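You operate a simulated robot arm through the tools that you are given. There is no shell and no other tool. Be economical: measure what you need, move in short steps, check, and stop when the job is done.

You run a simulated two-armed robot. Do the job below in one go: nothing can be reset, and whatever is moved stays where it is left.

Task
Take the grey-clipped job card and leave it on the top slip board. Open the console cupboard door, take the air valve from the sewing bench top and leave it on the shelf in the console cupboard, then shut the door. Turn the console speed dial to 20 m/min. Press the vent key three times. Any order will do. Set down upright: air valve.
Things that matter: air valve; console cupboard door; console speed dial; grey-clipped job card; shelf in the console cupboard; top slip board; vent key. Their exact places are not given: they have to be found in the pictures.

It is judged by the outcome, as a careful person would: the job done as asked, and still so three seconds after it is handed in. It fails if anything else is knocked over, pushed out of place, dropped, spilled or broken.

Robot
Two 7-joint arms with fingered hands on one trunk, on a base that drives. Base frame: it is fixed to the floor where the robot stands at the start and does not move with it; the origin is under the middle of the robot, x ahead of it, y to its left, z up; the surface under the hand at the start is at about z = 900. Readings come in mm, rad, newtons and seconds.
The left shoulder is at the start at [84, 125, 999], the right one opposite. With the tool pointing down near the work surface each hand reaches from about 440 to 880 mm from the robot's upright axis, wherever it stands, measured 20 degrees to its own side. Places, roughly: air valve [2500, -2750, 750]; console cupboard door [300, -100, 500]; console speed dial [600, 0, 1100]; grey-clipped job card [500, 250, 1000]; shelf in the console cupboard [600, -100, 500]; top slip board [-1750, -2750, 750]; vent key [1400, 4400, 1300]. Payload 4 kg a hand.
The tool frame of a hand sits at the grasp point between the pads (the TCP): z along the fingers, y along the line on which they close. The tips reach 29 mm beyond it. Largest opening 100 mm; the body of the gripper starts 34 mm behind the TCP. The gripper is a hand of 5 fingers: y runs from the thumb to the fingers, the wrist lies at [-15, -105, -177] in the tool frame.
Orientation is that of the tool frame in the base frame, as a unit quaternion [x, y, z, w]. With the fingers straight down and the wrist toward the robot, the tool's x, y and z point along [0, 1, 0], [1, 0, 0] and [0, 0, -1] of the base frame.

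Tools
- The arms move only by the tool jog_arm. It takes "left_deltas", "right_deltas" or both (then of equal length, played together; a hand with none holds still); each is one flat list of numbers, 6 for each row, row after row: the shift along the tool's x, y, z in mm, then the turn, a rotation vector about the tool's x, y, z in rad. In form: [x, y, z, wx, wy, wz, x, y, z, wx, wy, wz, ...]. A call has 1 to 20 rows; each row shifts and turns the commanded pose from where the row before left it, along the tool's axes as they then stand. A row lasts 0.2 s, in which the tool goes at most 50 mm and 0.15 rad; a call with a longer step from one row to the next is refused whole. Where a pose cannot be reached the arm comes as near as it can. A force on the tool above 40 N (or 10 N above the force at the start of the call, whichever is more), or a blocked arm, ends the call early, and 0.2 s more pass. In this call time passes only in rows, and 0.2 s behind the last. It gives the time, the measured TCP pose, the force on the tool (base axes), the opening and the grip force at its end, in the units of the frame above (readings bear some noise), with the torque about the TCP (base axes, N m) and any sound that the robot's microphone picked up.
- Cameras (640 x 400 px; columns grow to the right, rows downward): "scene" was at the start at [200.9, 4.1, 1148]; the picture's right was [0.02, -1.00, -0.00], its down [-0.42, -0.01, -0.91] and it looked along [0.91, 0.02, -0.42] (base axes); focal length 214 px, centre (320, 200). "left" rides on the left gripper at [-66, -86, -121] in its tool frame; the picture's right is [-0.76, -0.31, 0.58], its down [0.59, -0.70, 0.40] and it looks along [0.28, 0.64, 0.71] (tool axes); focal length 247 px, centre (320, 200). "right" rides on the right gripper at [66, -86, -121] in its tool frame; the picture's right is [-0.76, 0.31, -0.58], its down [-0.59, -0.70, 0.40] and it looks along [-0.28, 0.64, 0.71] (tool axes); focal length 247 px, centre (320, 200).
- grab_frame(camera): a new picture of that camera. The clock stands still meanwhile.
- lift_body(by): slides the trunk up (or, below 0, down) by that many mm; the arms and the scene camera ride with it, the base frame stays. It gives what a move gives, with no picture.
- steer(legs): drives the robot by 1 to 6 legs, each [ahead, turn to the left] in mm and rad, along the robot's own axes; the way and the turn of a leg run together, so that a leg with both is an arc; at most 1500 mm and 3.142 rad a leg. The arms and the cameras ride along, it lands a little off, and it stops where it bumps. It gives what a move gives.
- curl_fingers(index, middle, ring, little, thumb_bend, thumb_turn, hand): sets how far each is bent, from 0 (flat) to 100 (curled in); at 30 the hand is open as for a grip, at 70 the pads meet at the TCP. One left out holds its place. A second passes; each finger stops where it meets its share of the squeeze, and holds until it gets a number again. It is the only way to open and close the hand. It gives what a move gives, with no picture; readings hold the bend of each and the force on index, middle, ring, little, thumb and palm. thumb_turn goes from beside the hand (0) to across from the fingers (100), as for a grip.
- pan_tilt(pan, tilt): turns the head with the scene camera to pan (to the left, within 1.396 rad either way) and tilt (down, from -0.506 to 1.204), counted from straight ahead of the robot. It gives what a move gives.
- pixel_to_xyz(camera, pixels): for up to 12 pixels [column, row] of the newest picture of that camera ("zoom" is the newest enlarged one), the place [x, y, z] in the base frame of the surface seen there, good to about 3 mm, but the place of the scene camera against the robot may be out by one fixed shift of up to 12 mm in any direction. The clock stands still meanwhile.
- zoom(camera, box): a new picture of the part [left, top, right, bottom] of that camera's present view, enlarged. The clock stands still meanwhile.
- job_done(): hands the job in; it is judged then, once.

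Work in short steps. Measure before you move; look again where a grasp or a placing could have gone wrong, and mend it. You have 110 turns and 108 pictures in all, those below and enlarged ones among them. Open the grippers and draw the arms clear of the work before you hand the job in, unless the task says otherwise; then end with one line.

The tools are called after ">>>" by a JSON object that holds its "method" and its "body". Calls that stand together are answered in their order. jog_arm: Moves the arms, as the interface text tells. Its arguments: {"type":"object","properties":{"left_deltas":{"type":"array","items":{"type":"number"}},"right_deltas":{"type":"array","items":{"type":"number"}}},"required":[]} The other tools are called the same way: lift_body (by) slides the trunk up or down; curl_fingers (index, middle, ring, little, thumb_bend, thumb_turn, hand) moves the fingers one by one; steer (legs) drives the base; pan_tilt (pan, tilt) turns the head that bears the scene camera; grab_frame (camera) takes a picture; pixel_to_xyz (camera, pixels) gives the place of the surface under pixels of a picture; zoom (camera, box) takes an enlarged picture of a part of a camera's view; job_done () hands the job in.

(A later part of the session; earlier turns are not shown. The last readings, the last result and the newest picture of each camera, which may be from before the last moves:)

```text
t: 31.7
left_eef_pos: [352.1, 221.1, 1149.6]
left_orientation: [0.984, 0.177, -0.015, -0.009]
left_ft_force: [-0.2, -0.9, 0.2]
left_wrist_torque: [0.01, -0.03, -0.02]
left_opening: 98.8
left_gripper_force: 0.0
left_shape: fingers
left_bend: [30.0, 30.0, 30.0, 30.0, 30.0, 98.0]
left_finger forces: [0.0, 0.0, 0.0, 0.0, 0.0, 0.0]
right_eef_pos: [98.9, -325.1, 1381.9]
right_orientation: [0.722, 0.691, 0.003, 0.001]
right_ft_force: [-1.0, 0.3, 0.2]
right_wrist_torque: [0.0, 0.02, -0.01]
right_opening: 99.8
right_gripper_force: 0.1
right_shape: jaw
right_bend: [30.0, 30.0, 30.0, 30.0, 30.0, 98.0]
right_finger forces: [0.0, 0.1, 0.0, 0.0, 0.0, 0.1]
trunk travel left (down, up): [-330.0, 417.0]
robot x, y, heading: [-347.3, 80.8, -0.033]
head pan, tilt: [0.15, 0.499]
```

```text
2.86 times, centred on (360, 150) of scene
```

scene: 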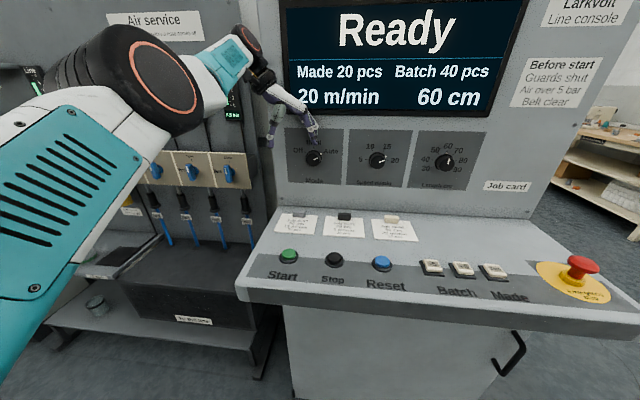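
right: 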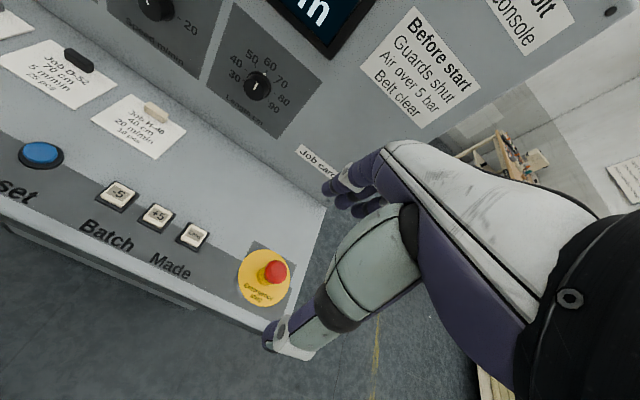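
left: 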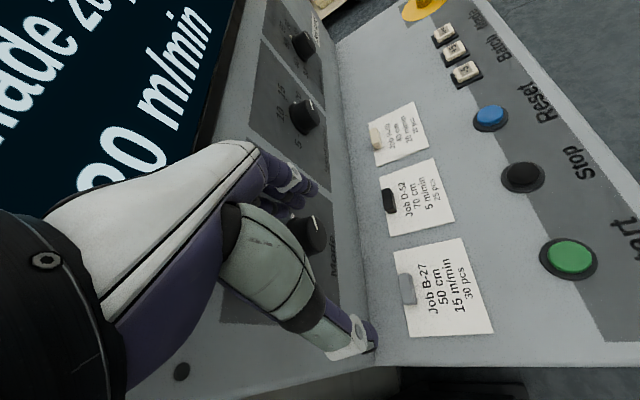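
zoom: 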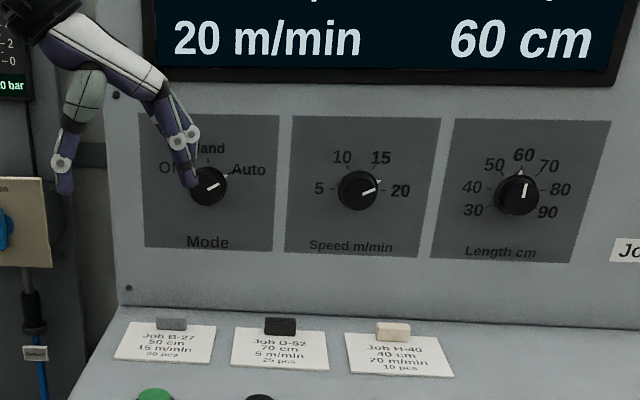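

The Speed pointer looks slightly short of the 20 tick; I'll zoom in to check.

>>> {"method": "zoom", "body": {"camera": "scene", "box": [345, 115, 415, 185]}}

>>> {"method": "zoom", "body": {"camera": "scene", "box": [295, 115, 355, 185]}}

```text
5.71 times, centred on (380, 150) of scene
```

zoom: 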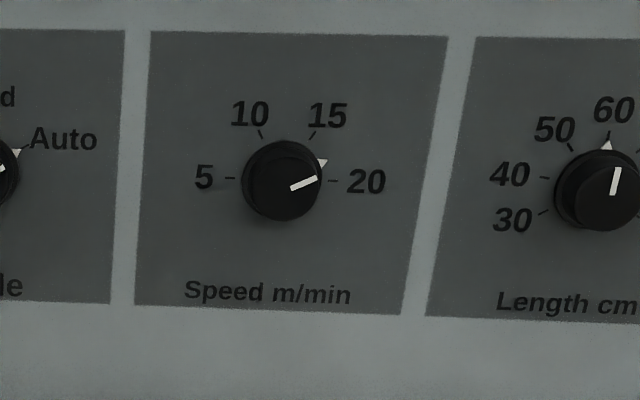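

```text
5.71 times, centred on (325, 150) of scene
```

zoom: 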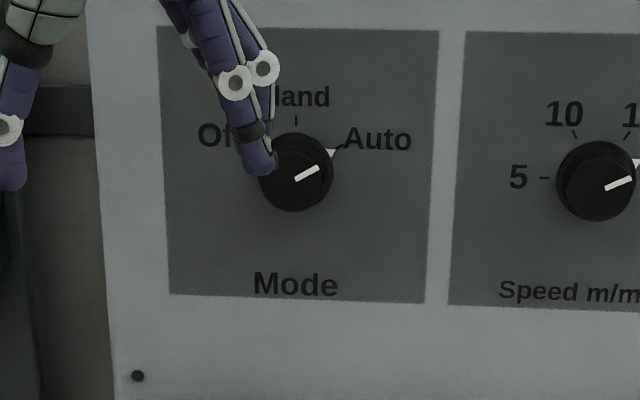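

Mode is exactly at Auto; Speed is about 20° short of the 20 tick, so I'll re-grip and finish it. First turn the left hand back to pointing forward.

>>> {"method": "jog_arm", "body": {"left_deltas": [0, 0, 0, 0, 0, -0.1357, 0, 0, 0, 0, 0, -0.1357, 0, 0, 0, 0, 0, -0.1357, 0, 0, 0, 0, 0, -0.1357, 0, 0, 0, 0, 0, -0.1357, 0, 0, 0, 0, 0, -0.1357, 0, 0, 0, 0, 0, -0.1357, 0, 0, 0, 0, 0, -0.1357, 0, 0, 0, 0, 0, -0.1357, 0, 0, 0, -0.1428, 0, 0, 0, 0, 0, -0.1428, 0, 0, 0, 0, 0, -0.1428, 0, 0, 0, 0, 0, -0.1428, 0, 0, 0, 0, 0, -0.1428, 0, 0, 0, 0, 0, -0.1428, 0, 0, 0, 0, 0, -0.1428, 0, 0, 0, 0, 0, -0.1428, 0, 0, 0, 0, 0, -0.1428, 0, 0, 0, 0, 0, -0.1428, 0, 0, 0, 0, 0, -0.1428, 0, 0]}}

```text
t: 34.6
left_eef_pos: [514.7, 218.3, 1203.3]
left_orientation: [0.683, 0.686, 0.181, 0.172]
left_ft_force: [-37.7, 2.3, -1.0]
left_wrist_torque: [0.07, -0.1, 0.55]
left_opening: 78.4
left_gripper_force: 19.2
left_shape: fingers
left_bend: [43.0, 48.0, 43.0, 30.0, 30.0, 98.0]
left_finger forces: [11.1, 15.6, 11.7, 0.0, 0.0, 0.1]
left hand out of reach, approached as far as the arm can: row 1, 2, 3, 4, 5, 6, 7, 8, 10, 11, 12, 13, 14
right_eef_pos: [92.9, -325.1, 1383.4]
right_orientation: [0.723, 0.691, 0.005, 0.002]
right_ft_force: [-0.8, 0.2, 0.4]
right_wrist_torque: [-0.01, -0.02, 0.02]
right_opening: 99.8
right_gripper_force: 0.0
right_shape: jaw
right_bend: [30.0, 30.0, 30.0, 30.0, 30.0, 98.0]
right_finger forces: [0.0, 0.0, 0.0, 0.1, 0.1, 0.0]
trunk travel left (down, up): [-330.0, 417.0]
robot x, y, heading: [-350.3, 76.6, -0.035]
head pan, tilt: [0.15, 0.499]
stopped in row 14 (left hand): the force on the tool passed its limit at 42 N (the readings are from after the stop); the commanded pose is now the measured one
```

The hand drifted forward against the screen because of an awkward arm posture; I'll back the base off and look.

>>> {"method": "steer", "body": {"legs": [[-150, 0]]}}

>>> {"method": "grab_frame", "body": {"camera": "scene"}}

```text
t: 35.9
left_eef_pos: [370.8, 222.5, 1200.7]
left_orientation: [0.684, 0.685, 0.182, 0.173]
left_ft_force: [-1.2, 0.7, -0.1]
left_wrist_torque: [-0.03, -0.02, 0.0]
left_opening: 98.6
left_gripper_force: 0.0
left_shape: fingers
left_bend: [30.0, 30.0, 30.0, 30.0, 30.0, 98.0]
left_finger forces: [0.0, 0.0, 0.0, 0.1, 0.0, 0.0]
right_eef_pos: [-51.2, -320.1, 1381.6]
right_orientation: [0.723, 0.691, 0.003, 0.0]
right_ft_force: [-0.7, -0.5, -0.4]
right_wrist_torque: [0.03, 0.0, 0.02]
right_opening: 99.9
right_gripper_force: 0.0
right_shape: jaw
right_bend: [30.0, 30.0, 30.0, 30.0, 30.0, 98.0]
right_finger forces: [0.0, 0.0, 0.0, 0.0, 0.0, 0.0]
trunk travel left (down, up): [-330.0, 417.0]
robot x, y, heading: [-499.0, 83.6, -0.03]
head pan, tilt: [0.15, 0.499]
```

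```text
76 pictures are left
```

scene: 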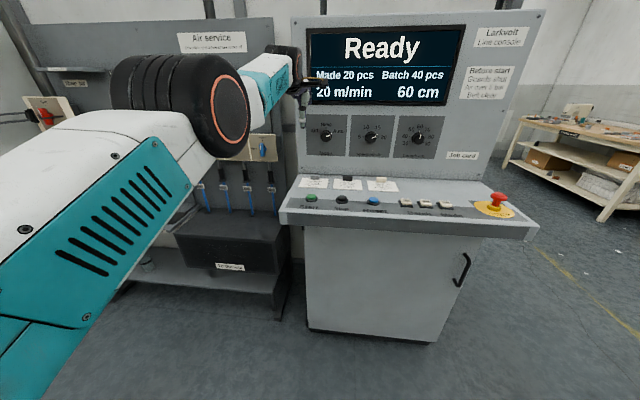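

I'll pull the left hand back 240 mm toward the robot and then finish pitching it forward, in steps.

>>> {"method": "jog_arm", "body": {"left_deltas": [0, -35, -19.4, 0, 0, 0, 0, -35, -19.4, 0, 0, 0, 0, -35, -19.4, 0, 0, 0, 0, -35, -19.4, 0, 0, 0, 0, -35, -19.4, 0, 0, 0, 0, -35, -19.4, 0, 0, 0]}}

>>> {"method": "jog_arm", "body": {"left_deltas": [0, 0, 0, -0.15, 0, 0, 0, 0, 0, -0.15, 0, 0, 0, 0, 0, -0.15, 0, 0, 0, 0, 0, -0.15, 0, 0, 0, 0, 0, -0.15, 0, 0, 0, 0, 0, -0.15, 0, 0, 0, 0, 0, -0.15, 0, 0]}}

>>> {"method": "grab_frame", "body": {"camera": "scene"}}

```text
t: 37.3
left_eef_pos: [353.2, 206.8, 1258.7]
left_orientation: [0.683, 0.686, 0.183, 0.172]
left_ft_force: [0.5, -0.8, -0.9]
left_wrist_torque: [0.01, 0.03, 0.0]
left_opening: 98.5
left_gripper_force: 0.0
left_shape: fingers
left_bend: [30.0, 30.0, 30.0, 30.0, 30.0, 98.0]
left_finger forces: [0.0, 0.0, 0.0, 0.0, 0.0, 0.1]
left hand out of reach, approached as far as the arm can: row 1, 2, 3, 4, 5, 6
right_eef_pos: [-51.4, -318.8, 1381.3]
right_orientation: [0.723, 0.691, 0.003, 0.0]
right_ft_force: [-0.4, 0.1, -0.1]
right_wrist_torque: [-0.01, -0.04, 0.0]
right_opening: 99.7
right_gripper_force: 0.1
right_shape: jaw
right_bend: [30.0, 30.0, 30.0, 30.0, 30.0, 98.0]
right_finger forces: [0.0, 0.2, 0.0, 0.0, 0.0, 0.0]
trunk travel left (down, up): [-330.0, 417.0]
robot x, y, heading: [-498.6, 82.4, -0.035]
head pan, tilt: [0.15, 0.499]
```

```text
t: 38.9
left_eef_pos: [400.9, 217.1, 1285.6]
left_orientation: [0.518, 0.536, 0.483, 0.459]
left_ft_force: [0.1, -0.2, 0.6]
left_wrist_torque: [-0.04, 0.04, 0.0]
left_opening: 98.7
left_gripper_force: 0.1
left_shape: fingers
left_bend: [30.0, 30.0, 30.0, 30.0, 30.0, 98.0]
left_finger forces: [0.1, 0.1, 0.0, 0.1, 0.0, 0.0]
left hand out of reach, approached as far as the arm can: row 1, 2, 3, 4, 5, 7
right_eef_pos: [-51.3, -320.1, 1381.3]
right_orientation: [0.723, 0.691, 0.002, 0.0]
right_ft_force: [-0.8, -0.2, -0.7]
right_wrist_torque: [0.03, -0.02, -0.04]
right_opening: 100.0
right_gripper_force: 0.1
right_shape: jaw
right_bend: [30.0, 30.0, 30.0, 30.0, 30.0, 98.0]
right_finger forces: [0.1, 0.2, 0.1, 0.1, 0.0, 0.0]
trunk travel left (down, up): [-330.0, 417.0]
robot x, y, heading: [-500.7, 81.8, -0.031]
head pan, tilt: [0.15, 0.499]
```

```text
75 pictures are left
```

scene: 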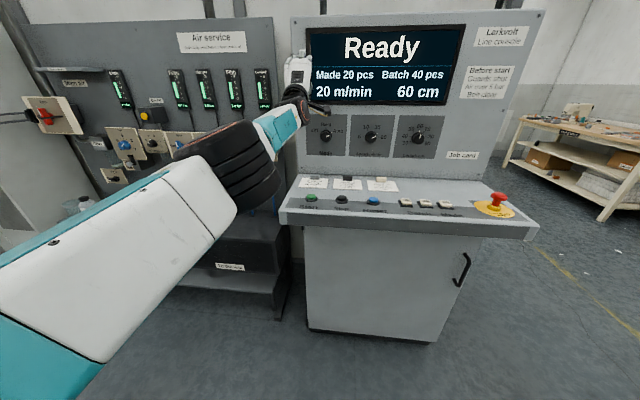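

The arm is stuck near a joint limit; I'll try a roll of the hand (wrist to the left) to free it and see whether it converges to the command.

>>> {"method": "jog_arm", "body": {"left_deltas": [0, 0, 0, 0, 0, 0.15, 0, 0, 0, 0, 0, 0.15, 0, 0, 0, 0, 0, 0.15, 0, 0, 0, 0, 0, 0.15, 0, 0, 0, 0, 0, 0.15, 0, 0, 0, 0, 0, 0.15]}}

>>> {"method": "jog_arm", "body": {"left_deltas": [0, 0, 0, 0, 0, 0, 0, 0, 0, 0, 0, 0, 0, 0, 0, 0, 0, 0, 0, 0, 0, 0, 0, 0]}}

```text
t: 40.3
left_eef_pos: [379.3, 225.5, 1287.4]
left_orientation: [0.7, 0.259, 0.634, 0.203]
left_ft_force: [-0.1, -0.4, 0.7]
left_wrist_torque: [-0.02, 0.0, 0.01]
left_opening: 98.5
left_gripper_force: 0.0
left_shape: fingers
left_bend: [30.0, 30.0, 30.0, 30.0, 30.0, 98.0]
left_finger forces: [0.0, 0.1, 0.1, 0.0, 0.1, 0.1]
left hand out of reach, approached as far as the arm can: row 5, 6
right_eef_pos: [-51.4, -320.3, 1381.4]
right_orientation: [0.723, 0.691, 0.004, 0.0]
right_ft_force: [-0.2, 0.4, -0.4]
right_wrist_torque: [-0.04, -0.04, 0.01]
right_opening: 99.9
right_gripper_force: 0.0
right_shape: jaw
right_bend: [30.0, 30.0, 30.0, 30.0, 30.0, 98.0]
right_finger forces: [0.0, 0.0, 0.1, 0.0, 0.0, 0.0]
trunk travel left (down, up): [-330.0, 417.0]
robot x, y, heading: [-494.8, 81.9, -0.036]
head pan, tilt: [0.15, 0.499]
```

```text
t: 41.3
left_eef_pos: [381.9, 223.9, 1285.7]
left_orientation: [0.699, 0.26, 0.634, 0.203]
left_ft_force: [0.4, -0.3, -0.1]
left_wrist_torque: [0.0, 0.05, 0.01]
left_opening: 98.6
left_gripper_force: 0.1
left_shape: fingers
left_bend: [30.0, 30.0, 30.0, 30.0, 30.0, 98.0]
left_finger forces: [0.0, 0.1, 0.0, 0.1, 0.1, 0.0]
right_eef_pos: [-50.6, -320.2, 1381.1]
right_orientation: [0.723, 0.691, 0.003, 0.0]
right_ft_force: [-0.4, 0.4, -0.5]
right_wrist_torque: [0.01, 0.02, 0.02]
right_opening: 100.2
right_gripper_force: 0.1
right_shape: jaw
right_bend: [30.0, 30.0, 30.0, 30.0, 30.0, 98.0]
right_finger forces: [0.0, 0.1, 0.0, 0.1, 0.0, 0.0]
trunk travel left (down, up): [-330.0, 417.0]
robot x, y, heading: [-497.8, 81.8, -0.035]
head pan, tilt: [0.15, 0.499]
```

I'll try lowering the hand 150 mm, which should let the elbow drop.

>>> {"method": "jog_arm", "body": {"left_deltas": [-29, -23, 4, 0, 0, 0, -29, -23, 4, 0, 0, 0, -29, -23, 4, 0, 0, 0, -29, -23, 4, 0, 0, 0, -2, -4, -40, 0, 0, 0, -2, -4, -40, 0, 0, 0]}}

>>> {"method": "pan_tilt", "body": {"pan": 0.6, "tilt": 0.6}}

>>> {"method": "grab_frame", "body": {"camera": "scene"}}

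```text
t: 42.7
left_eef_pos: [299.4, 227.2, 1138.0]
left_orientation: [0.701, 0.259, 0.632, 0.205]
left_ft_force: [-0.6, 0.3, 0.6]
left_wrist_torque: [-0.04, -0.01, 0.02]
left_opening: 98.6
left_gripper_force: 0.1
left_shape: fingers
left_bend: [30.0, 30.0, 30.0, 30.0, 30.0, 98.0]
left_finger forces: [0.1, 0.0, 0.1, 0.0, 0.0, 0.0]
right_eef_pos: [-50.8, -319.9, 1382.3]
right_orientation: [0.723, 0.691, 0.002, 0.001]
right_ft_force: [0.4, 0.5, -0.2]
right_wrist_torque: [0.0, 0.0, -0.02]
right_opening: 100.0
right_gripper_force: 0.1
right_shape: jaw
right_bend: [30.0, 30.0, 30.0, 30.0, 30.0, 98.0]
right_finger forces: [0.1, 0.1, 0.0, 0.0, 0.0, 0.0]
trunk travel left (down, up): [-330.0, 417.0]
robot x, y, heading: [-497.9, 80.6, -0.04]
head pan, tilt: [0.15, 0.499]
```

```text
t: 43.6
left_eef_pos: [300.6, 226.9, 1138.2]
left_orientation: [0.7, 0.259, 0.634, 0.203]
left_ft_force: [0.5, 0.0, 0.7]
left_wrist_torque: [0.0, -0.01, -0.01]
left_opening: 98.4
left_gripper_force: 0.1
left_shape: fingers
left_bend: [30.0, 30.0, 30.0, 30.0, 30.0, 98.0]
left_finger forces: [0.0, 0.1, 0.0, 0.1, 0.0, 0.1]
right_eef_pos: [-49.9, -319.1, 1381.2]
right_orientation: [0.723, 0.691, 0.003, -0.001]
right_ft_force: [0.9, -0.6, 0.0]
right_wrist_torque: [0.01, -0.02, 0.0]
right_opening: 100.0
right_gripper_force: 0.1
right_shape: jaw
right_bend: [30.0, 30.0, 30.0, 30.0, 30.0, 98.0]
right_finger forces: [0.0, 0.1, 0.0, 0.1, 0.0, 0.1]
trunk travel left (down, up): [-330.0, 417.0]
robot x, y, heading: [-496.6, 81.0, -0.031]
head pan, tilt: [0.6, 0.6]
```

```text
74 pictures are left
```

scene: 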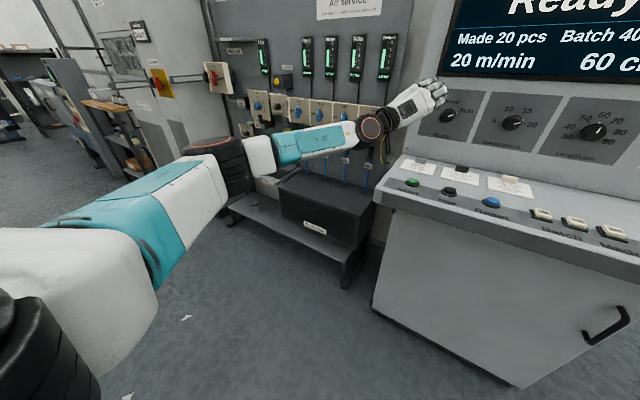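

The arm is free again. I'll retract it, fix its pointing, and bring it in line with the dial (y -13, z 1075).

>>> {"method": "jog_arm", "body": {"left_deltas": [-29.6, 18.9, -21.7, 0, 0, 0, -29.6, 18.9, -21.7, 0, 0, 0, -29.6, 18.9, -21.7, 0, 0, 0, -29.6, 18.9, -21.7, 0, 0, 0, -29.6, 18.9, -21.7, 0, 0, 0, -29.6, 18.9, -21.7, 0, 0, 0, -29.6, 18.9, -21.7, 0, 0, 0, 0, 0, 0, -0.106, 0.06, 0, 0, 0, 0, 0, 0, -0.14, 0, 0, 0, 0, 0, -0.14, 0, 0, 0, 0, 0, -0.14, 0, 0, 0, 0, 0, -0.14]}}

>>> {"method": "pan_tilt", "body": {"pan": 0.0, "tilt": 0.45}}

>>> {"method": "grab_frame", "body": {"camera": "scene"}}

```text
t: 46.4
left_eef_pos: [157.4, 9.6, 1063.8]
left_orientation: [0.592, 0.376, 0.61, 0.37]
left_ft_force: [-0.4, -0.2, -0.3]
left_wrist_torque: [-0.02, -0.02, -0.01]
left_opening: 98.7
left_gripper_force: 0.1
left_shape: fingers
left_bend: [30.0, 30.0, 30.0, 30.0, 30.0, 98.0]
left_finger forces: [0.0, 0.0, 0.0, 0.0, 0.0, 0.0]
right_eef_pos: [-50.2, -319.5, 1381.8]
right_orientation: [0.723, 0.691, 0.002, 0.0]
right_ft_force: [0.1, -0.1, 0.5]
right_wrist_torque: [0.0, 0.04, 0.0]
right_opening: 100.0
right_gripper_force: 0.1
right_shape: jaw
right_bend: [30.0, 30.0, 30.0, 30.0, 30.0, 98.0]
right_finger forces: [0.0, 0.1, 0.1, 0.0, 0.0, 0.0]
trunk travel left (down, up): [-330.0, 417.0]
robot x, y, heading: [-494.9, 80.8, -0.031]
head pan, tilt: [0.6, 0.6]
stopped in row 12 (left hand): the arm was blocked; the commanded pose is now the measured one
```

```text
t: 47.4
left_eef_pos: [157.2, 8.3, 1063.5]
left_orientation: [0.593, 0.377, 0.608, 0.37]
left_ft_force: [-0.2, 0.8, 0.2]
left_wrist_torque: [0.01, 0.01, -0.02]
left_opening: 98.6
left_gripper_force: 0.1
left_shape: fingers
left_bend: [30.0, 30.0, 30.0, 30.0, 30.0, 98.0]
left_finger forces: [0.0, 0.1, 0.1, 0.1, 0.0, 0.1]
right_eef_pos: [-49.5, -320.7, 1381.3]
right_orientation: [0.723, 0.691, 0.002, 0.0]
right_ft_force: [-0.9, 0.6, 0.5]
right_wrist_torque: [0.0, 0.0, 0.0]
right_opening: 99.7
right_gripper_force: 0.1
right_shape: jaw
right_bend: [30.0, 30.0, 30.0, 30.0, 30.0, 98.0]
right_finger forces: [0.0, 0.0, 0.0, 0.1, 0.0, 0.0]
trunk travel left (down, up): [-330.0, 417.0]
robot x, y, heading: [-500.1, 80.6, -0.033]
head pan, tilt: [0.0, 0.45]
```

```text
73 pictures are left
```

scene: 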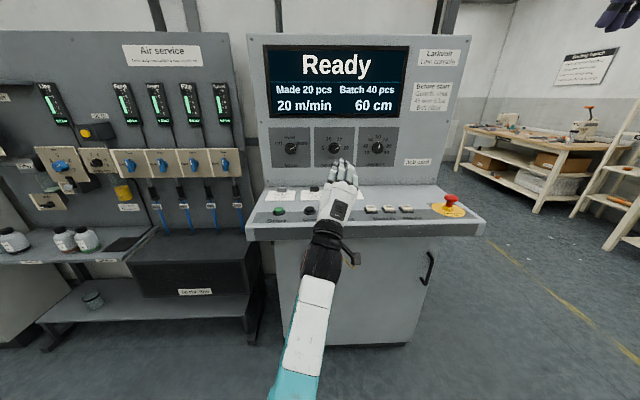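

Posture is good and pointing straight at the dial. I'll drive forward 250 mm and look with the left camera.

>>> {"method": "steer", "body": {"legs": [[250, 0]]}}

>>> {"method": "grab_frame", "body": {"camera": "left"}}

>>> {"method": "grab_frame", "body": {"camera": "scene"}}

```text
t: 49.3
left_eef_pos: [408.9, 3.9, 1063.2]
left_orientation: [0.593, 0.378, 0.609, 0.368]
left_ft_force: [-0.6, 0.5, 0.1]
left_wrist_torque: [0.01, 0.01, -0.01]
left_opening: 98.6
left_gripper_force: 0.0
left_shape: fingers
left_bend: [30.0, 30.0, 30.0, 30.0, 30.0, 98.0]
left_finger forces: [0.0, 0.1, 0.0, 0.0, 0.0, 0.0]
right_eef_pos: [203.8, -325.0, 1380.4]
right_orientation: [0.721, 0.693, 0.002, 0.0]
right_ft_force: [1.2, 0.5, -0.1]
right_wrist_torque: [0.0, 0.03, -0.02]
right_opening: 100.2
right_gripper_force: 0.1
right_shape: jaw
right_bend: [30.0, 30.0, 30.0, 30.0, 30.0, 98.0]
right_finger forces: [0.0, 0.1, 0.0, 0.0, 0.1, 0.0]
trunk travel left (down, up): [-330.0, 417.0]
robot x, y, heading: [-244.9, 73.1, -0.03]
head pan, tilt: [0.0, 0.45]
```

```text
72 pictures are left
```

left: 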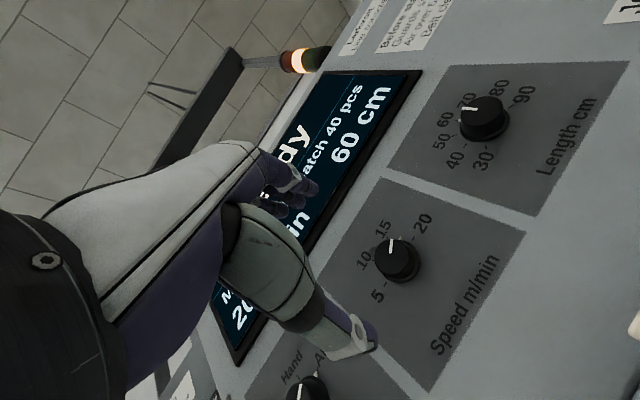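

```text
71 pictures are left
```

scene: 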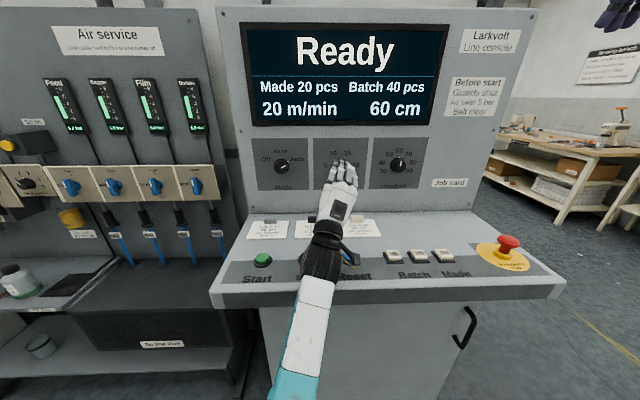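

Aligning laterally then advancing to x≈533 around the knob.

>>> {"method": "jog_arm", "body": {"left_deltas": [-9, 17, 30, 0, 0, 0, 0, 0, 32, 0, 0, 0, 0, 0, 32, 0, 0, 0, 0, 0, 30, 0, 0, 0]}}

>>> {"method": "grab_frame", "body": {"camera": "left"}}

```text
t: 50.3
left_eef_pos: [534.9, -9.0, 1078.1]
left_orientation: [0.593, 0.377, 0.609, 0.368]
left_ft_force: [-0.8, -0.2, 0.5]
left_wrist_torque: [-0.02, -0.01, 0.0]
left_opening: 98.5
left_gripper_force: 0.1
left_shape: fingers
left_bend: [30.0, 30.0, 30.0, 30.0, 30.0, 98.0]
left_finger forces: [0.1, 0.1, 0.0, 0.0, 0.0, 0.0]
right_eef_pos: [203.4, -324.3, 1381.6]
right_orientation: [0.721, 0.693, 0.002, 0.0]
right_ft_force: [0.8, 0.5, 0.1]
right_wrist_torque: [0.0, -0.01, -0.01]
right_opening: 99.9
right_gripper_force: 0.1
right_shape: jaw
right_bend: [30.0, 30.0, 30.0, 30.0, 30.0, 98.0]
right_finger forces: [0.0, 0.0, 0.0, 0.1, 0.1, 0.0]
trunk travel left (down, up): [-330.0, 417.0]
robot x, y, heading: [-244.8, 74.4, -0.027]
head pan, tilt: [0.0, 0.45]
```

```text
70 pictures are left
```

left: 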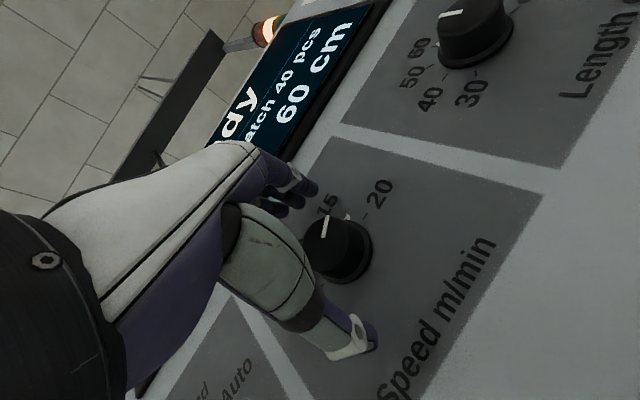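

Knob at (338,250) between the digits. Close, then turn 0.45 rad.

>>> {"method": "curl_fingers", "body": {"hand": "left", "index": 70, "middle": 70, "ring": 70, "little": 70, "thumb_bend": 70}}

>>> {"method": "jog_arm", "body": {"left_deltas": [0, 0, 0, 0, 0, 0.15, 0, 0, 0, 0, 0, 0.15, 0, 0, 0, 0, 0, 0.15]}}

>>> {"method": "zoom", "body": {"camera": "left", "box": [280, 140, 440, 340]}}

```text
t: 51.3
left_eef_pos: [533.7, -9.4, 1078.5]
left_orientation: [0.592, 0.377, 0.609, 0.369]
left_ft_force: [3.1, -0.4, 6.2]
left_wrist_torque: [-0.01, -0.03, 0.04]
left_opening: 34.7
left_gripper_force: 12.6
left_shape: fingers
left_bend: [58.0, 64.0, 70.0, 70.0, 61.0, 97.0]
left_finger forces: [10.5, 5.0, 0.1, 0.1, 10.1, 0.0]
right_eef_pos: [203.0, -325.5, 1381.8]
right_orientation: [0.722, 0.692, 0.002, 0.0]
right_ft_force: [-0.3, 0.2, -0.4]
right_wrist_torque: [0.0, -0.02, 0.02]
right_opening: 99.8
right_gripper_force: 0.0
right_shape: jaw
right_bend: [30.0, 30.0, 30.0, 30.0, 30.0, 98.0]
right_finger forces: [0.0, 0.0, 0.1, 0.0, 0.0, 0.0]
trunk travel left (down, up): [-330.0, 417.0]
robot x, y, heading: [-245.8, 72.3, -0.028]
head pan, tilt: [0.0, 0.45]
```

```text
t: 52.1
left_eef_pos: [533.3, -9.3, 1077.9]
left_orientation: [0.661, 0.235, 0.677, 0.223]
left_ft_force: [7.3, -6.2, 11.0]
left_wrist_torque: [-0.01, -0.3, -0.1]
left_opening: 34.7
left_gripper_force: 12.9
left_shape: fingers
left_bend: [56.0, 63.0, 70.0, 70.0, 62.0, 97.0]
left_finger forces: [11.9, 7.3, 0.1, 0.0, 7.6, 0.0]
right_eef_pos: [202.3, -326.2, 1381.2]
right_orientation: [0.721, 0.693, 0.003, 0.0]
right_ft_force: [-0.4, 0.1, 0.8]
right_wrist_torque: [-0.02, 0.0, 0.03]
right_opening: 100.2
right_gripper_force: 0.1
right_shape: jaw
right_bend: [30.0, 30.0, 30.0, 30.0, 30.0, 98.0]
right_finger forces: [0.0, 0.0, 0.0, 0.0, 0.0, 0.1]
trunk travel left (down, up): [-330.0, 417.0]
robot x, y, heading: [-245.3, 74.3, -0.027]
head pan, tilt: [0.0, 0.45]
```

```text
2.00 times, centred on (360, 240) of left
```

zoom: 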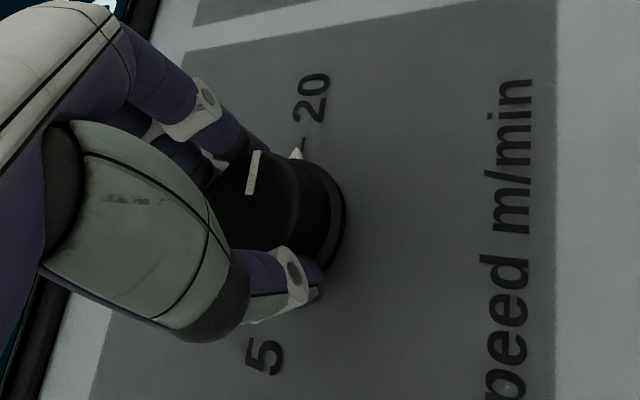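

Pointer almost exactly at the 20 tick; add 0.06 rad, then release and check.

>>> {"method": "jog_arm", "body": {"left_deltas": [0, 0, 0, 0, 0, 0.06]}}

>>> {"method": "curl_fingers", "body": {"hand": "left", "index": 30, "middle": 30, "ring": 30, "little": 30, "thumb_bend": 30}}

>>> {"method": "jog_arm", "body": {"left_deltas": [0, 0, -45, 0, 0, 0, 0, 0, -45, 0, 0, 0, 0, 0, -30, 0, 0, 0, 0, 0, 0, 0, 0, -0.15, 0, 0, 0, 0, 0, -0.15, 0, 0, 0, 0, 0, -0.15]}}

>>> {"method": "zoom", "body": {"camera": "left", "box": [330, 160, 490, 320]}}

```text
t: 52.5
left_eef_pos: [532.3, -10.0, 1078.4]
left_orientation: [0.667, 0.216, 0.684, 0.202]
left_ft_force: [7.2, -6.4, 12.2]
left_wrist_torque: [-0.15, -0.3, -0.09]
left_opening: 34.7
left_gripper_force: 13.8
left_shape: fingers
left_bend: [56.0, 63.0, 70.0, 70.0, 62.0, 97.0]
left_finger forces: [12.8, 7.1, 0.0, 0.0, 7.1, 0.1]
right_eef_pos: [202.2, -326.6, 1381.4]
right_orientation: [0.721, 0.693, 0.003, 0.0]
right_ft_force: [0.2, -0.1, -0.4]
right_wrist_torque: [0.0, 0.0, 0.01]
right_opening: 99.9
right_gripper_force: 0.2
right_shape: jaw
right_bend: [30.0, 30.0, 30.0, 30.0, 30.0, 98.0]
right_finger forces: [0.1, 0.0, 0.0, 0.1, 0.0, 0.0]
trunk travel left (down, up): [-330.0, 417.0]
robot x, y, heading: [-244.3, 77.1, -0.024]
head pan, tilt: [0.0, 0.45]
```

```text
t: 53.5
left_eef_pos: [534.1, -8.3, 1076.2]
left_orientation: [0.669, 0.216, 0.682, 0.202]
left_ft_force: [-0.3, -0.3, 0.1]
left_wrist_torque: [0.0, 0.03, 0.0]
left_opening: 98.4
left_gripper_force: 0.1
left_shape: fingers
left_bend: [30.0, 30.0, 30.0, 30.0, 30.0, 97.0]
left_finger forces: [0.1, 0.0, 0.0, 0.0, 0.1, 0.0]
right_eef_pos: [203.5, -324.9, 1381.0]
right_orientation: [0.721, 0.693, 0.002, -0.001]
right_ft_force: [0.2, 0.7, 0.5]
right_wrist_torque: [-0.03, 0.01, -0.03]
right_opening: 99.7
right_gripper_force: 0.0
right_shape: jaw
right_bend: [30.0, 30.0, 30.0, 30.0, 30.0, 98.0]
right_finger forces: [0.1, 0.1, 0.0, 0.0, 0.1, 0.1]
trunk travel left (down, up): [-330.0, 417.0]
robot x, y, heading: [-246.0, 73.3, -0.032]
head pan, tilt: [0.0, 0.45]
```

```text
t: 54.9
left_eef_pos: [413.4, -12.0, 1072.3]
left_orientation: [0.603, 0.361, 0.62, 0.35]
left_ft_force: [0.3, -0.9, -0.1]
left_wrist_torque: [0.0, -0.03, 0.02]
left_opening: 98.3
left_gripper_force: 0.1
left_shape: fingers
left_bend: [30.0, 30.0, 30.0, 30.0, 30.0, 98.0]
left_finger forces: [0.0, 0.0, 0.0, 0.0, 0.1, 0.0]
right_eef_pos: [202.2, -325.8, 1381.1]
right_orientation: [0.721, 0.693, 0.003, 0.0]
right_ft_force: [-0.3, 1.2, -0.7]
right_wrist_torque: [0.01, 0.01, 0.02]
right_opening: 99.8
right_gripper_force: 0.0
right_shape: jaw
right_bend: [30.0, 30.0, 30.0, 30.0, 30.0, 98.0]
right_finger forces: [0.0, 0.1, 0.1, 0.0, 0.0, 0.0]
trunk travel left (down, up): [-330.0, 417.0]
robot x, y, heading: [-250.2, 76.1, -0.032]
head pan, tilt: [0.0, 0.45]
```

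```text
2.50 times, centred on (410, 240) of left
```

zoom: 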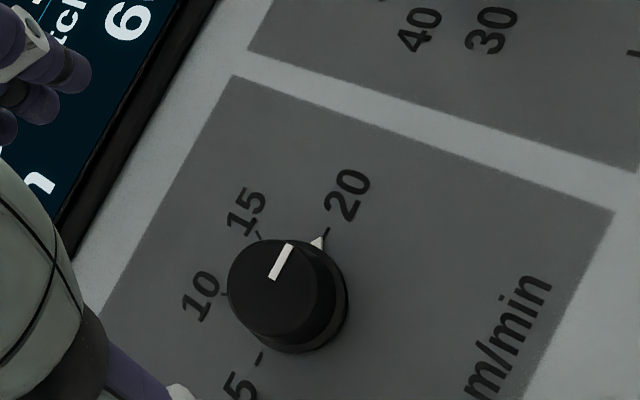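

Pointer is now on the 20 mark. Next, the card: roll upright, shift to y≈200, pitch fingers-down with wrist toward the robot (hand back slopes away from the panel).

>>> {"method": "jog_arm", "body": {"left_deltas": [0, 0, 0, 0, 0, -0.13, 0, 0, 0, 0, 0, -0.13, 0, 0, 0, 0, 0, -0.13, 0, 0, 0, 0, 0, -0.13, 42, 16, 0, 0, 0, 0, 42, 16, 0, 0, 0, 0, 42, 16, 0, 0, 0, 0, 42, 16, 0, 0, 0, 0, 42, 16, 0, 0, 0, 0, 0, 0, 0, 0.1428, 0, 0, 0, 0, 0, 0.1428, 0, 0, 0, 0, 0, 0.1428, 0, 0, 0, 0, 0, 0.1428, 0, 0, 0, 0, 0, 0.1428, 0, 0, 0, 0, 0, 0.1428, 0, 0, 0, 0, 0, 0.1428, 0, 0, 0, 0, 0, 0.1428, 0, 0, 0, 0, 0, 0.1428, 0, 0, 0, 0, 0, 0.1428, 0, 0, 0, 0, 0, 0.1428, 0, 0]}}

>>> {"method": "curl_fingers", "body": {"hand": "left", "index": 50, "middle": 50, "ring": 50, "little": 50, "thumb_bend": 45}}

>>> {"method": "grab_frame", "body": {"camera": "left"}}

>>> {"method": "grab_frame", "body": {"camera": "scene"}}

```text
t: 59.1
left_eef_pos: [406.9, 197.4, 1154.9]
left_orientation: [0.699, 0.715, 0.003, 0.004]
left_ft_force: [-0.6, -0.4, 0.0]
left_wrist_torque: [0.0, 0.0, 0.0]
left_opening: 98.6
left_gripper_force: 0.0
left_shape: fingers
left_bend: [30.0, 30.0, 30.0, 30.0, 30.0, 98.0]
left_finger forces: [0.1, 0.1, 0.0, 0.0, 0.0, 0.0]
right_eef_pos: [203.5, -324.8, 1380.3]
right_orientation: [0.721, 0.693, 0.003, -0.001]
right_ft_force: [-0.3, 0.3, -0.5]
right_wrist_torque: [-0.01, -0.01, -0.01]
right_opening: 99.9
right_gripper_force: 0.0
right_shape: jaw
right_bend: [30.0, 30.0, 30.0, 30.0, 30.0, 98.0]
right_finger forces: [0.0, 0.0, 0.1, 0.0, 0.0, 0.0]
trunk travel left (down, up): [-330.0, 417.0]
robot x, y, heading: [-245.4, 72.2, -0.03]
head pan, tilt: [0.0, 0.45]
```

```text
t: 60.1
left_eef_pos: [406.8, 197.8, 1154.7]
left_orientation: [0.698, 0.716, 0.005, 0.004]
left_ft_force: [-0.3, -0.5, -0.5]
left_wrist_torque: [0.01, 0.0, 0.01]
left_opening: 56.6
left_gripper_force: 0.0
left_shape: fingers
left_bend: [50.0, 50.0, 50.0, 50.0, 45.0, 98.0]
left_finger forces: [0.1, 0.0, 0.0, 0.1, 0.0, 0.0]
right_eef_pos: [203.2, -324.8, 1382.1]
right_orientation: [0.721, 0.693, 0.003, -0.001]
right_ft_force: [0.2, 0.0, 0.1]
right_wrist_torque: [0.0, -0.03, 0.0]
right_opening: 100.1
right_gripper_force: 0.1
right_shape: jaw
right_bend: [30.0, 30.0, 30.0, 30.0, 30.0, 98.0]
right_finger forces: [0.0, 0.1, 0.0, 0.0, 0.0, 0.0]
trunk travel left (down, up): [-330.0, 417.0]
robot x, y, heading: [-246.0, 73.6, -0.028]
head pan, tilt: [0.0, 0.45]
```

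```text
67 pictures are left
```

left: 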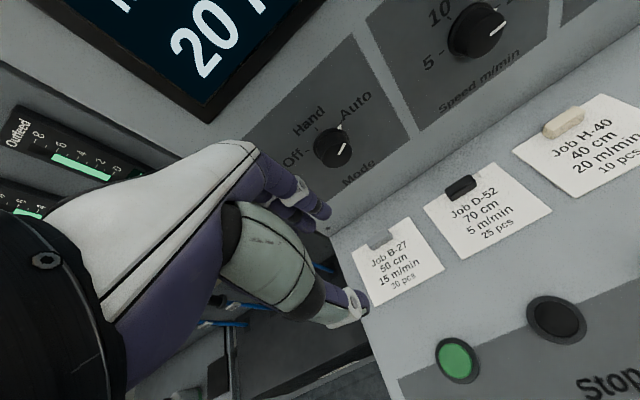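

```text
66 pictures are left
```

scene: 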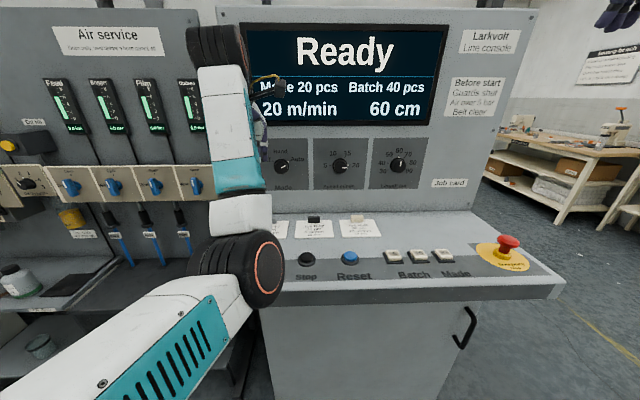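

Descend to z≈963 while staying back from the panel, then look at the clip.

>>> {"method": "jog_arm", "body": {"left_deltas": [4, 5, 48, 0, 0, 0, 4, 5, 48, 0, 0, 0, 4, 5, 48, 0, 0, 0, 4, 5, 48, 0, 0, 0]}}

>>> {"method": "grab_frame", "body": {"camera": "left"}}

```text
t: 61.1
left_eef_pos: [428.8, 217.0, 963.4]
left_orientation: [0.698, 0.716, 0.006, 0.004]
left_ft_force: [0.2, 0.8, -0.3]
left_wrist_torque: [-0.01, 0.03, 0.01]
left_opening: 56.8
left_gripper_force: 0.0
left_shape: fingers
left_bend: [50.0, 50.0, 50.0, 50.0, 45.0, 98.0]
left_finger forces: [0.0, 0.1, 0.1, 0.0, 0.0, 0.0]
right_eef_pos: [203.4, -324.4, 1381.3]
right_orientation: [0.722, 0.692, 0.002, 0.0]
right_ft_force: [-0.4, -0.3, -0.6]
right_wrist_torque: [-0.01, 0.02, 0.01]
right_opening: 99.7
right_gripper_force: 0.1
right_shape: jaw
right_bend: [30.0, 30.0, 30.0, 30.0, 30.0, 98.0]
right_finger forces: [0.0, 0.1, 0.1, 0.0, 0.0, 0.0]
trunk travel left (down, up): [-330.0, 417.0]
robot x, y, heading: [-247.6, 74.2, -0.03]
head pan, tilt: [0.0, 0.45]
```

```text
65 pictures are left
```

left: 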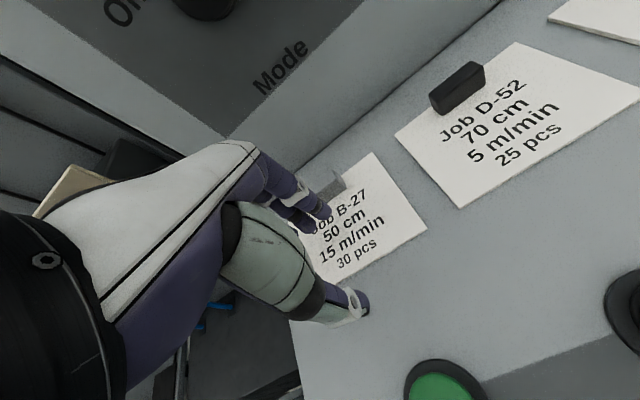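

Measure the visible clip end and card corners from here.

>>> {"method": "pixel_to_xyz", "body": {"camera": "left", "pixels": [[340, 180], [335, 188], [374, 153], [426, 228], [326, 281], [457, 83]]}}

>>> {"method": "zoom", "body": {"camera": "left", "box": [280, 130, 440, 290]}}

```text
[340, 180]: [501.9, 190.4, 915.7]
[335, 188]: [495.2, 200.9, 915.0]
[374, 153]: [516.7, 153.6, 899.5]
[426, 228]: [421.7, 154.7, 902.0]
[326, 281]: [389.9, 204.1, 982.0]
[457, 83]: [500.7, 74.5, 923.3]
```

```text
2.50 times, centred on (360, 210) of left
```

zoom: 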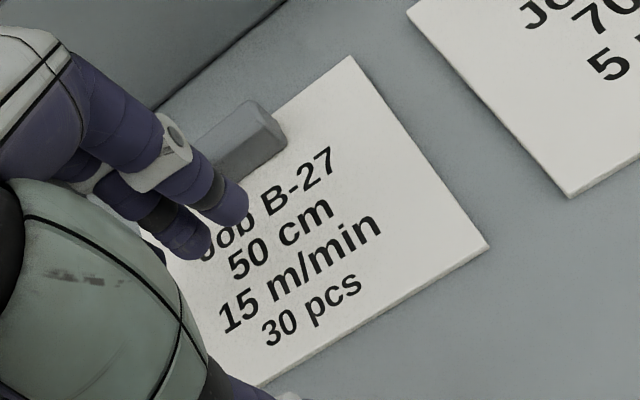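

Clip spans x 495–512, y 190–232. Move over it at this height, then down to z≈938.

>>> {"method": "jog_arm", "body": {"left_deltas": [-4, 25, 0, 0, 0, 0, -3, 25, 0, 0, 0, 0, 0, 25, 0, 0, 0, 0, 0, 0, 12, 0, 0, 0, 0, 0, 12, 0, 0, 0]}}

>>> {"method": "grab_frame", "body": {"camera": "left"}}

>>> {"method": "grab_frame", "body": {"camera": "scene"}}

```text
t: 62.3
left_eef_pos: [504.4, 207.6, 940.7]
left_orientation: [0.698, 0.716, 0.006, 0.005]
left_ft_force: [0.3, 0.6, 0.2]
left_wrist_torque: [-0.01, 0.0, 0.0]
left_opening: 56.5
left_gripper_force: 0.1
left_shape: fingers
left_bend: [50.0, 50.0, 50.0, 50.0, 45.0, 98.0]
left_finger forces: [0.0, 0.1, 0.0, 0.0, 0.1, 0.0]
right_eef_pos: [203.3, -324.5, 1381.5]
right_orientation: [0.721, 0.693, 0.002, -0.001]
right_ft_force: [0.0, -1.0, 0.1]
right_wrist_torque: [0.01, 0.01, -0.02]
right_opening: 99.9
right_gripper_force: 0.1
right_shape: jaw
right_bend: [30.0, 30.0, 30.0, 30.0, 30.0, 98.0]
right_finger forces: [0.1, 0.0, 0.0, 0.0, 0.0, 0.0]
trunk travel left (down, up): [-330.0, 417.0]
robot x, y, heading: [-246.0, 76.3, -0.031]
head pan, tilt: [0.0, 0.45]
```

```text
63 pictures are left
```

left: 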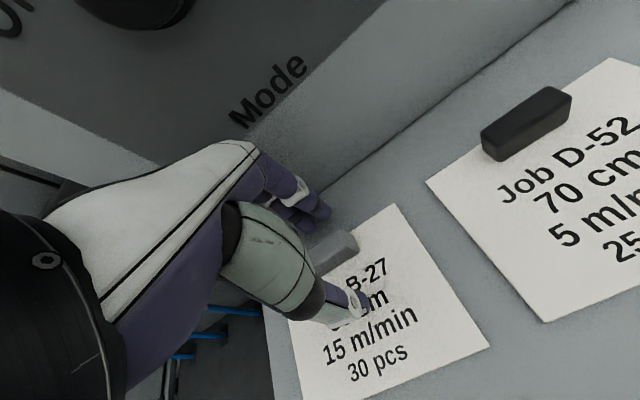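

```text
62 pictures are left
```

scene: 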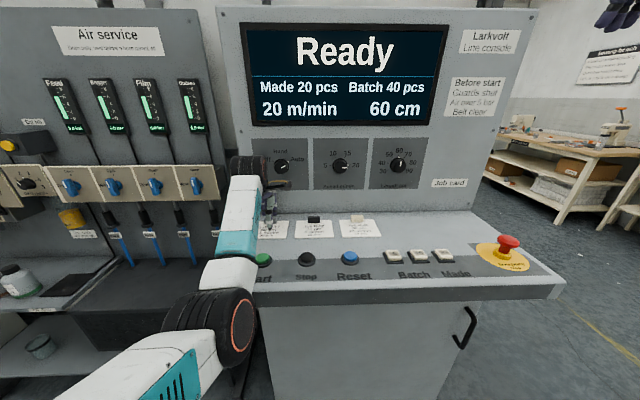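

The clip (337,252) lies between fingers and thumb, display still Ready. Down 4 mm more and close.

>>> {"method": "jog_arm", "body": {"left_deltas": [0, 0, 4, 0, 0, 0]}}

>>> {"method": "curl_fingers", "body": {"hand": "left", "index": 70, "middle": 70, "ring": 70, "little": 70, "thumb_bend": 70}}

>>> {"method": "grab_frame", "body": {"camera": "left"}}

```text
t: 62.7
left_eef_pos: [504.1, 208.3, 937.5]
left_orientation: [0.698, 0.716, 0.006, 0.005]
left_ft_force: [0.3, 0.3, 2.7]
left_wrist_torque: [-0.03, 0.1, 0.03]
left_opening: 56.6
left_gripper_force: 1.0
left_shape: fingers
left_bend: [50.0, 50.0, 50.0, 50.0, 45.0, 98.0]
left_finger forces: [0.0, 0.1, 0.1, 0.0, 2.8, 0.0]
right_eef_pos: [203.4, -325.3, 1381.7]
right_orientation: [0.721, 0.693, 0.003, -0.001]
right_ft_force: [-0.9, 0.9, 0.6]
right_wrist_torque: [0.03, 0.01, 0.01]
right_opening: 100.0
right_gripper_force: 0.2
right_shape: jaw
right_bend: [30.0, 30.0, 30.0, 30.0, 30.0, 98.0]
right_finger forces: [0.1, 0.1, 0.0, 0.0, 0.0, 0.0]
trunk travel left (down, up): [-330.0, 417.0]
robot x, y, heading: [-248.4, 70.9, -0.029]
head pan, tilt: [0.0, 0.45]
```

```text
t: 63.7
left_eef_pos: [503.5, 209.7, 936.4]
left_orientation: [0.698, 0.716, 0.005, 0.004]
left_ft_force: [-1.0, 0.5, 1.7]
left_wrist_torque: [-0.01, 0.07, -0.03]
left_opening: 12.6
left_gripper_force: 5.4
left_shape: fingers
left_bend: [68.0, 68.0, 69.0, 70.0, 66.0, 97.0]
left_finger forces: [2.3, 1.8, 0.4, 0.1, 5.9, 0.0]
right_eef_pos: [204.1, -325.6, 1381.4]
right_orientation: [0.721, 0.693, 0.002, 0.0]
right_ft_force: [-1.2, 0.2, -0.3]
right_wrist_torque: [-0.01, -0.01, 0.01]
right_opening: 100.0
right_gripper_force: 0.0
right_shape: jaw
right_bend: [30.0, 30.0, 30.0, 30.0, 30.0, 98.0]
right_finger forces: [0.0, 0.0, 0.0, 0.1, 0.0, 0.0]
trunk travel left (down, up): [-330.0, 417.0]
robot x, y, heading: [-244.8, 72.9, -0.027]
head pan, tilt: [0.0, 0.45]
```

```text
61 pictures are left
```

left: 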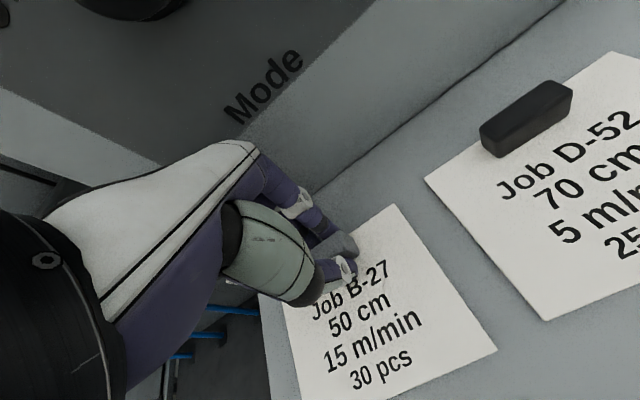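

Clip is held (opening 12.6). Squeeze a little more, then lift slightly and back away from the panel.

>>> {"method": "curl_fingers", "body": {"hand": "left", "index": 76, "middle": 76, "ring": 72, "little": 70, "thumb_bend": 76}}

>>> {"method": "jog_arm", "body": {"left_deltas": [0, 0, -10, 0, 0, 0, 0, -15, -20, 0, 0, 0, 0, -30, -20, 0, 0, 0, 0, -30, -20, 0, 0, 0]}}

>>> {"method": "grab_frame", "body": {"camera": "left"}}

```text
t: 64.7
left_eef_pos: [502.4, 208.6, 937.2]
left_orientation: [0.698, 0.716, 0.005, 0.005]
left_ft_force: [-0.3, -0.1, 3.2]
left_wrist_torque: [-0.1, 0.2, -0.07]
left_opening: 11.1
left_gripper_force: 15.6
left_shape: fingers
left_bend: [74.0, 73.0, 72.0, 70.0, 67.0, 96.0]
left_finger forces: [7.3, 5.5, 0.7, 0.0, 18.4, 0.1]
right_eef_pos: [203.5, -325.1, 1381.1]
right_orientation: [0.721, 0.693, 0.002, 0.0]
right_ft_force: [-0.6, -0.6, 0.0]
right_wrist_torque: [0.0, -0.04, -0.01]
right_opening: 99.9
right_gripper_force: 0.0
right_shape: jaw
right_bend: [30.0, 30.0, 30.0, 30.0, 30.0, 98.0]
right_finger forces: [0.0, 0.0, 0.0, 0.0, 0.0, 0.0]
trunk travel left (down, up): [-330.0, 417.0]
robot x, y, heading: [-249.1, 74.5, -0.031]
head pan, tilt: [0.0, 0.45]
```

```text
t: 65.7
left_eef_pos: [427.7, 206.8, 1006.0]
left_orientation: [0.698, 0.716, 0.005, 0.004]
left_ft_force: [0.1, -0.4, -1.1]
left_wrist_torque: [-0.01, -0.02, -0.01]
left_opening: 10.7
left_gripper_force: 12.8
left_shape: fingers
left_bend: [74.0, 74.0, 72.0, 70.0, 67.0, 95.0]
left_finger forces: [9.1, 3.6, 0.0, 0.0, 12.6, 0.0]
right_eef_pos: [202.2, -325.3, 1380.6]
right_orientation: [0.721, 0.693, 0.002, 0.0]
right_ft_force: [-0.9, 0.0, 0.3]
right_wrist_torque: [0.01, 0.01, 0.04]
right_opening: 100.1
right_gripper_force: 0.1
right_shape: jaw
right_bend: [30.0, 30.0, 30.0, 30.0, 30.0, 98.0]
right_finger forces: [0.0, 0.1, 0.0, 0.0, 0.1, 0.0]
trunk travel left (down, up): [-330.0, 417.0]
robot x, y, heading: [-244.0, 72.4, -0.026]
head pan, tilt: [0.0, 0.45]
```

```text
60 pictures are left
```

left: 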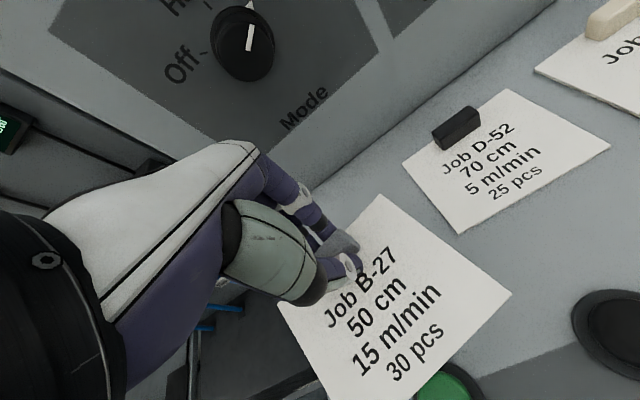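

Card lifted cleanly. Now I'll raise/retract it, back off from the console, and turn toward the slip board to look.

>>> {"method": "jog_arm", "body": {"left_deltas": [0, -30, -40, 0, 0, 0, 0, -30, -40, 0, 0, 0]}}

>>> {"method": "steer", "body": {"legs": [[-500, 0], [0, -2.0]]}}

>>> {"method": "pan_tilt", "body": {"pan": 0, "tilt": 0.35}}

>>> {"method": "grab_frame", "body": {"camera": "scene"}}

```text
t: 66.3
left_eef_pos: [368.4, 200.5, 1084.8]
left_orientation: [0.699, 0.715, 0.005, 0.004]
left_ft_force: [1.2, -0.1, 0.3]
left_wrist_torque: [0.04, 0.02, -0.01]
left_opening: 10.3
left_gripper_force: 12.3
left_shape: fingers
left_bend: [75.0, 74.0, 72.0, 70.0, 67.0, 95.0]
left_finger forces: [8.8, 3.5, 0.0, 0.1, 12.3, 0.0]
right_eef_pos: [202.9, -331.3, 1381.2]
right_orientation: [0.723, 0.691, 0.004, -0.001]
right_ft_force: [0.2, -0.7, 0.8]
right_wrist_torque: [0.07, 0.0, 0.01]
right_opening: 100.0
right_gripper_force: 0.1
right_shape: jaw
right_bend: [30.0, 30.0, 30.0, 30.0, 30.0, 98.0]
right_finger forces: [0.0, 0.0, 0.0, 0.0, 0.0, 0.1]
trunk travel left (down, up): [-330.0, 417.0]
robot x, y, heading: [-245.5, 73.2, -0.03]
head pan, tilt: [0.0, 0.45]
```

```text
t: 74.2
left_eef_pos: [-895.2, -521.9, 1083.4]
left_orientation: [0.977, -0.212, -0.002, 0.006]
left_ft_force: [-0.2, 0.1, -0.6]
left_wrist_torque: [-0.04, 0.01, 0.0]
left_opening: 10.1
left_gripper_force: 11.6
left_shape: fingers
left_bend: [75.0, 75.0, 72.0, 70.0, 67.0, 95.0]
left_finger forces: [8.1, 3.2, 0.0, 0.0, 11.3, 0.0]
right_eef_pos: [-1301.9, -143.4, 1380.9]
right_orientation: [0.97, -0.243, 0.001, 0.002]
right_ft_force: [0.3, -0.8, 0.2]
right_wrist_torque: [-0.01, -0.01, 0.01]
right_opening: 100.0
right_gripper_force: 0.2
right_shape: jaw
right_bend: [30.0, 30.0, 30.0, 30.0, 30.0, 98.0]
right_finger forces: [0.0, 0.0, 0.0, 0.0, 0.1, 0.0]
trunk travel left (down, up): [-330.0, 417.0]
robot x, y, heading: [-745.7, 90.3, -2.047]
head pan, tilt: [0.0, 0.45]
```

```text
t: 74.8
left_eef_pos: [-895.0, -522.7, 1084.1]
left_orientation: [0.977, -0.212, -0.002, 0.006]
left_ft_force: [-0.1, -0.4, 0.0]
left_wrist_torque: [-0.02, 0.0, -0.01]
left_opening: 10.2
left_gripper_force: 11.5
left_shape: fingers
left_bend: [75.0, 75.0, 72.0, 70.0, 67.0, 95.0]
left_finger forces: [8.1, 3.2, 0.0, 0.0, 11.2, 0.0]
right_eef_pos: [-1300.2, -144.5, 1380.4]
right_orientation: [0.97, -0.244, 0.001, 0.002]
right_ft_force: [0.4, -0.7, 0.0]
right_wrist_torque: [0.01, -0.03, 0.03]
right_opening: 100.0
right_gripper_force: 0.0
right_shape: jaw
right_bend: [30.0, 30.0, 30.0, 30.0, 30.0, 98.0]
right_finger forces: [0.1, 0.1, 0.0, 0.0, 0.0, 0.1]
trunk travel left (down, up): [-330.0, 417.0]
robot x, y, heading: [-744.2, 88.5, -2.052]
head pan, tilt: [0.0, 0.351]
```

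```text
59 pictures are left
```

scene: 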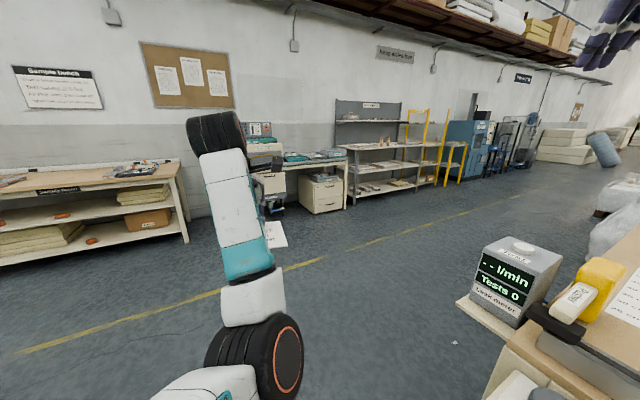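

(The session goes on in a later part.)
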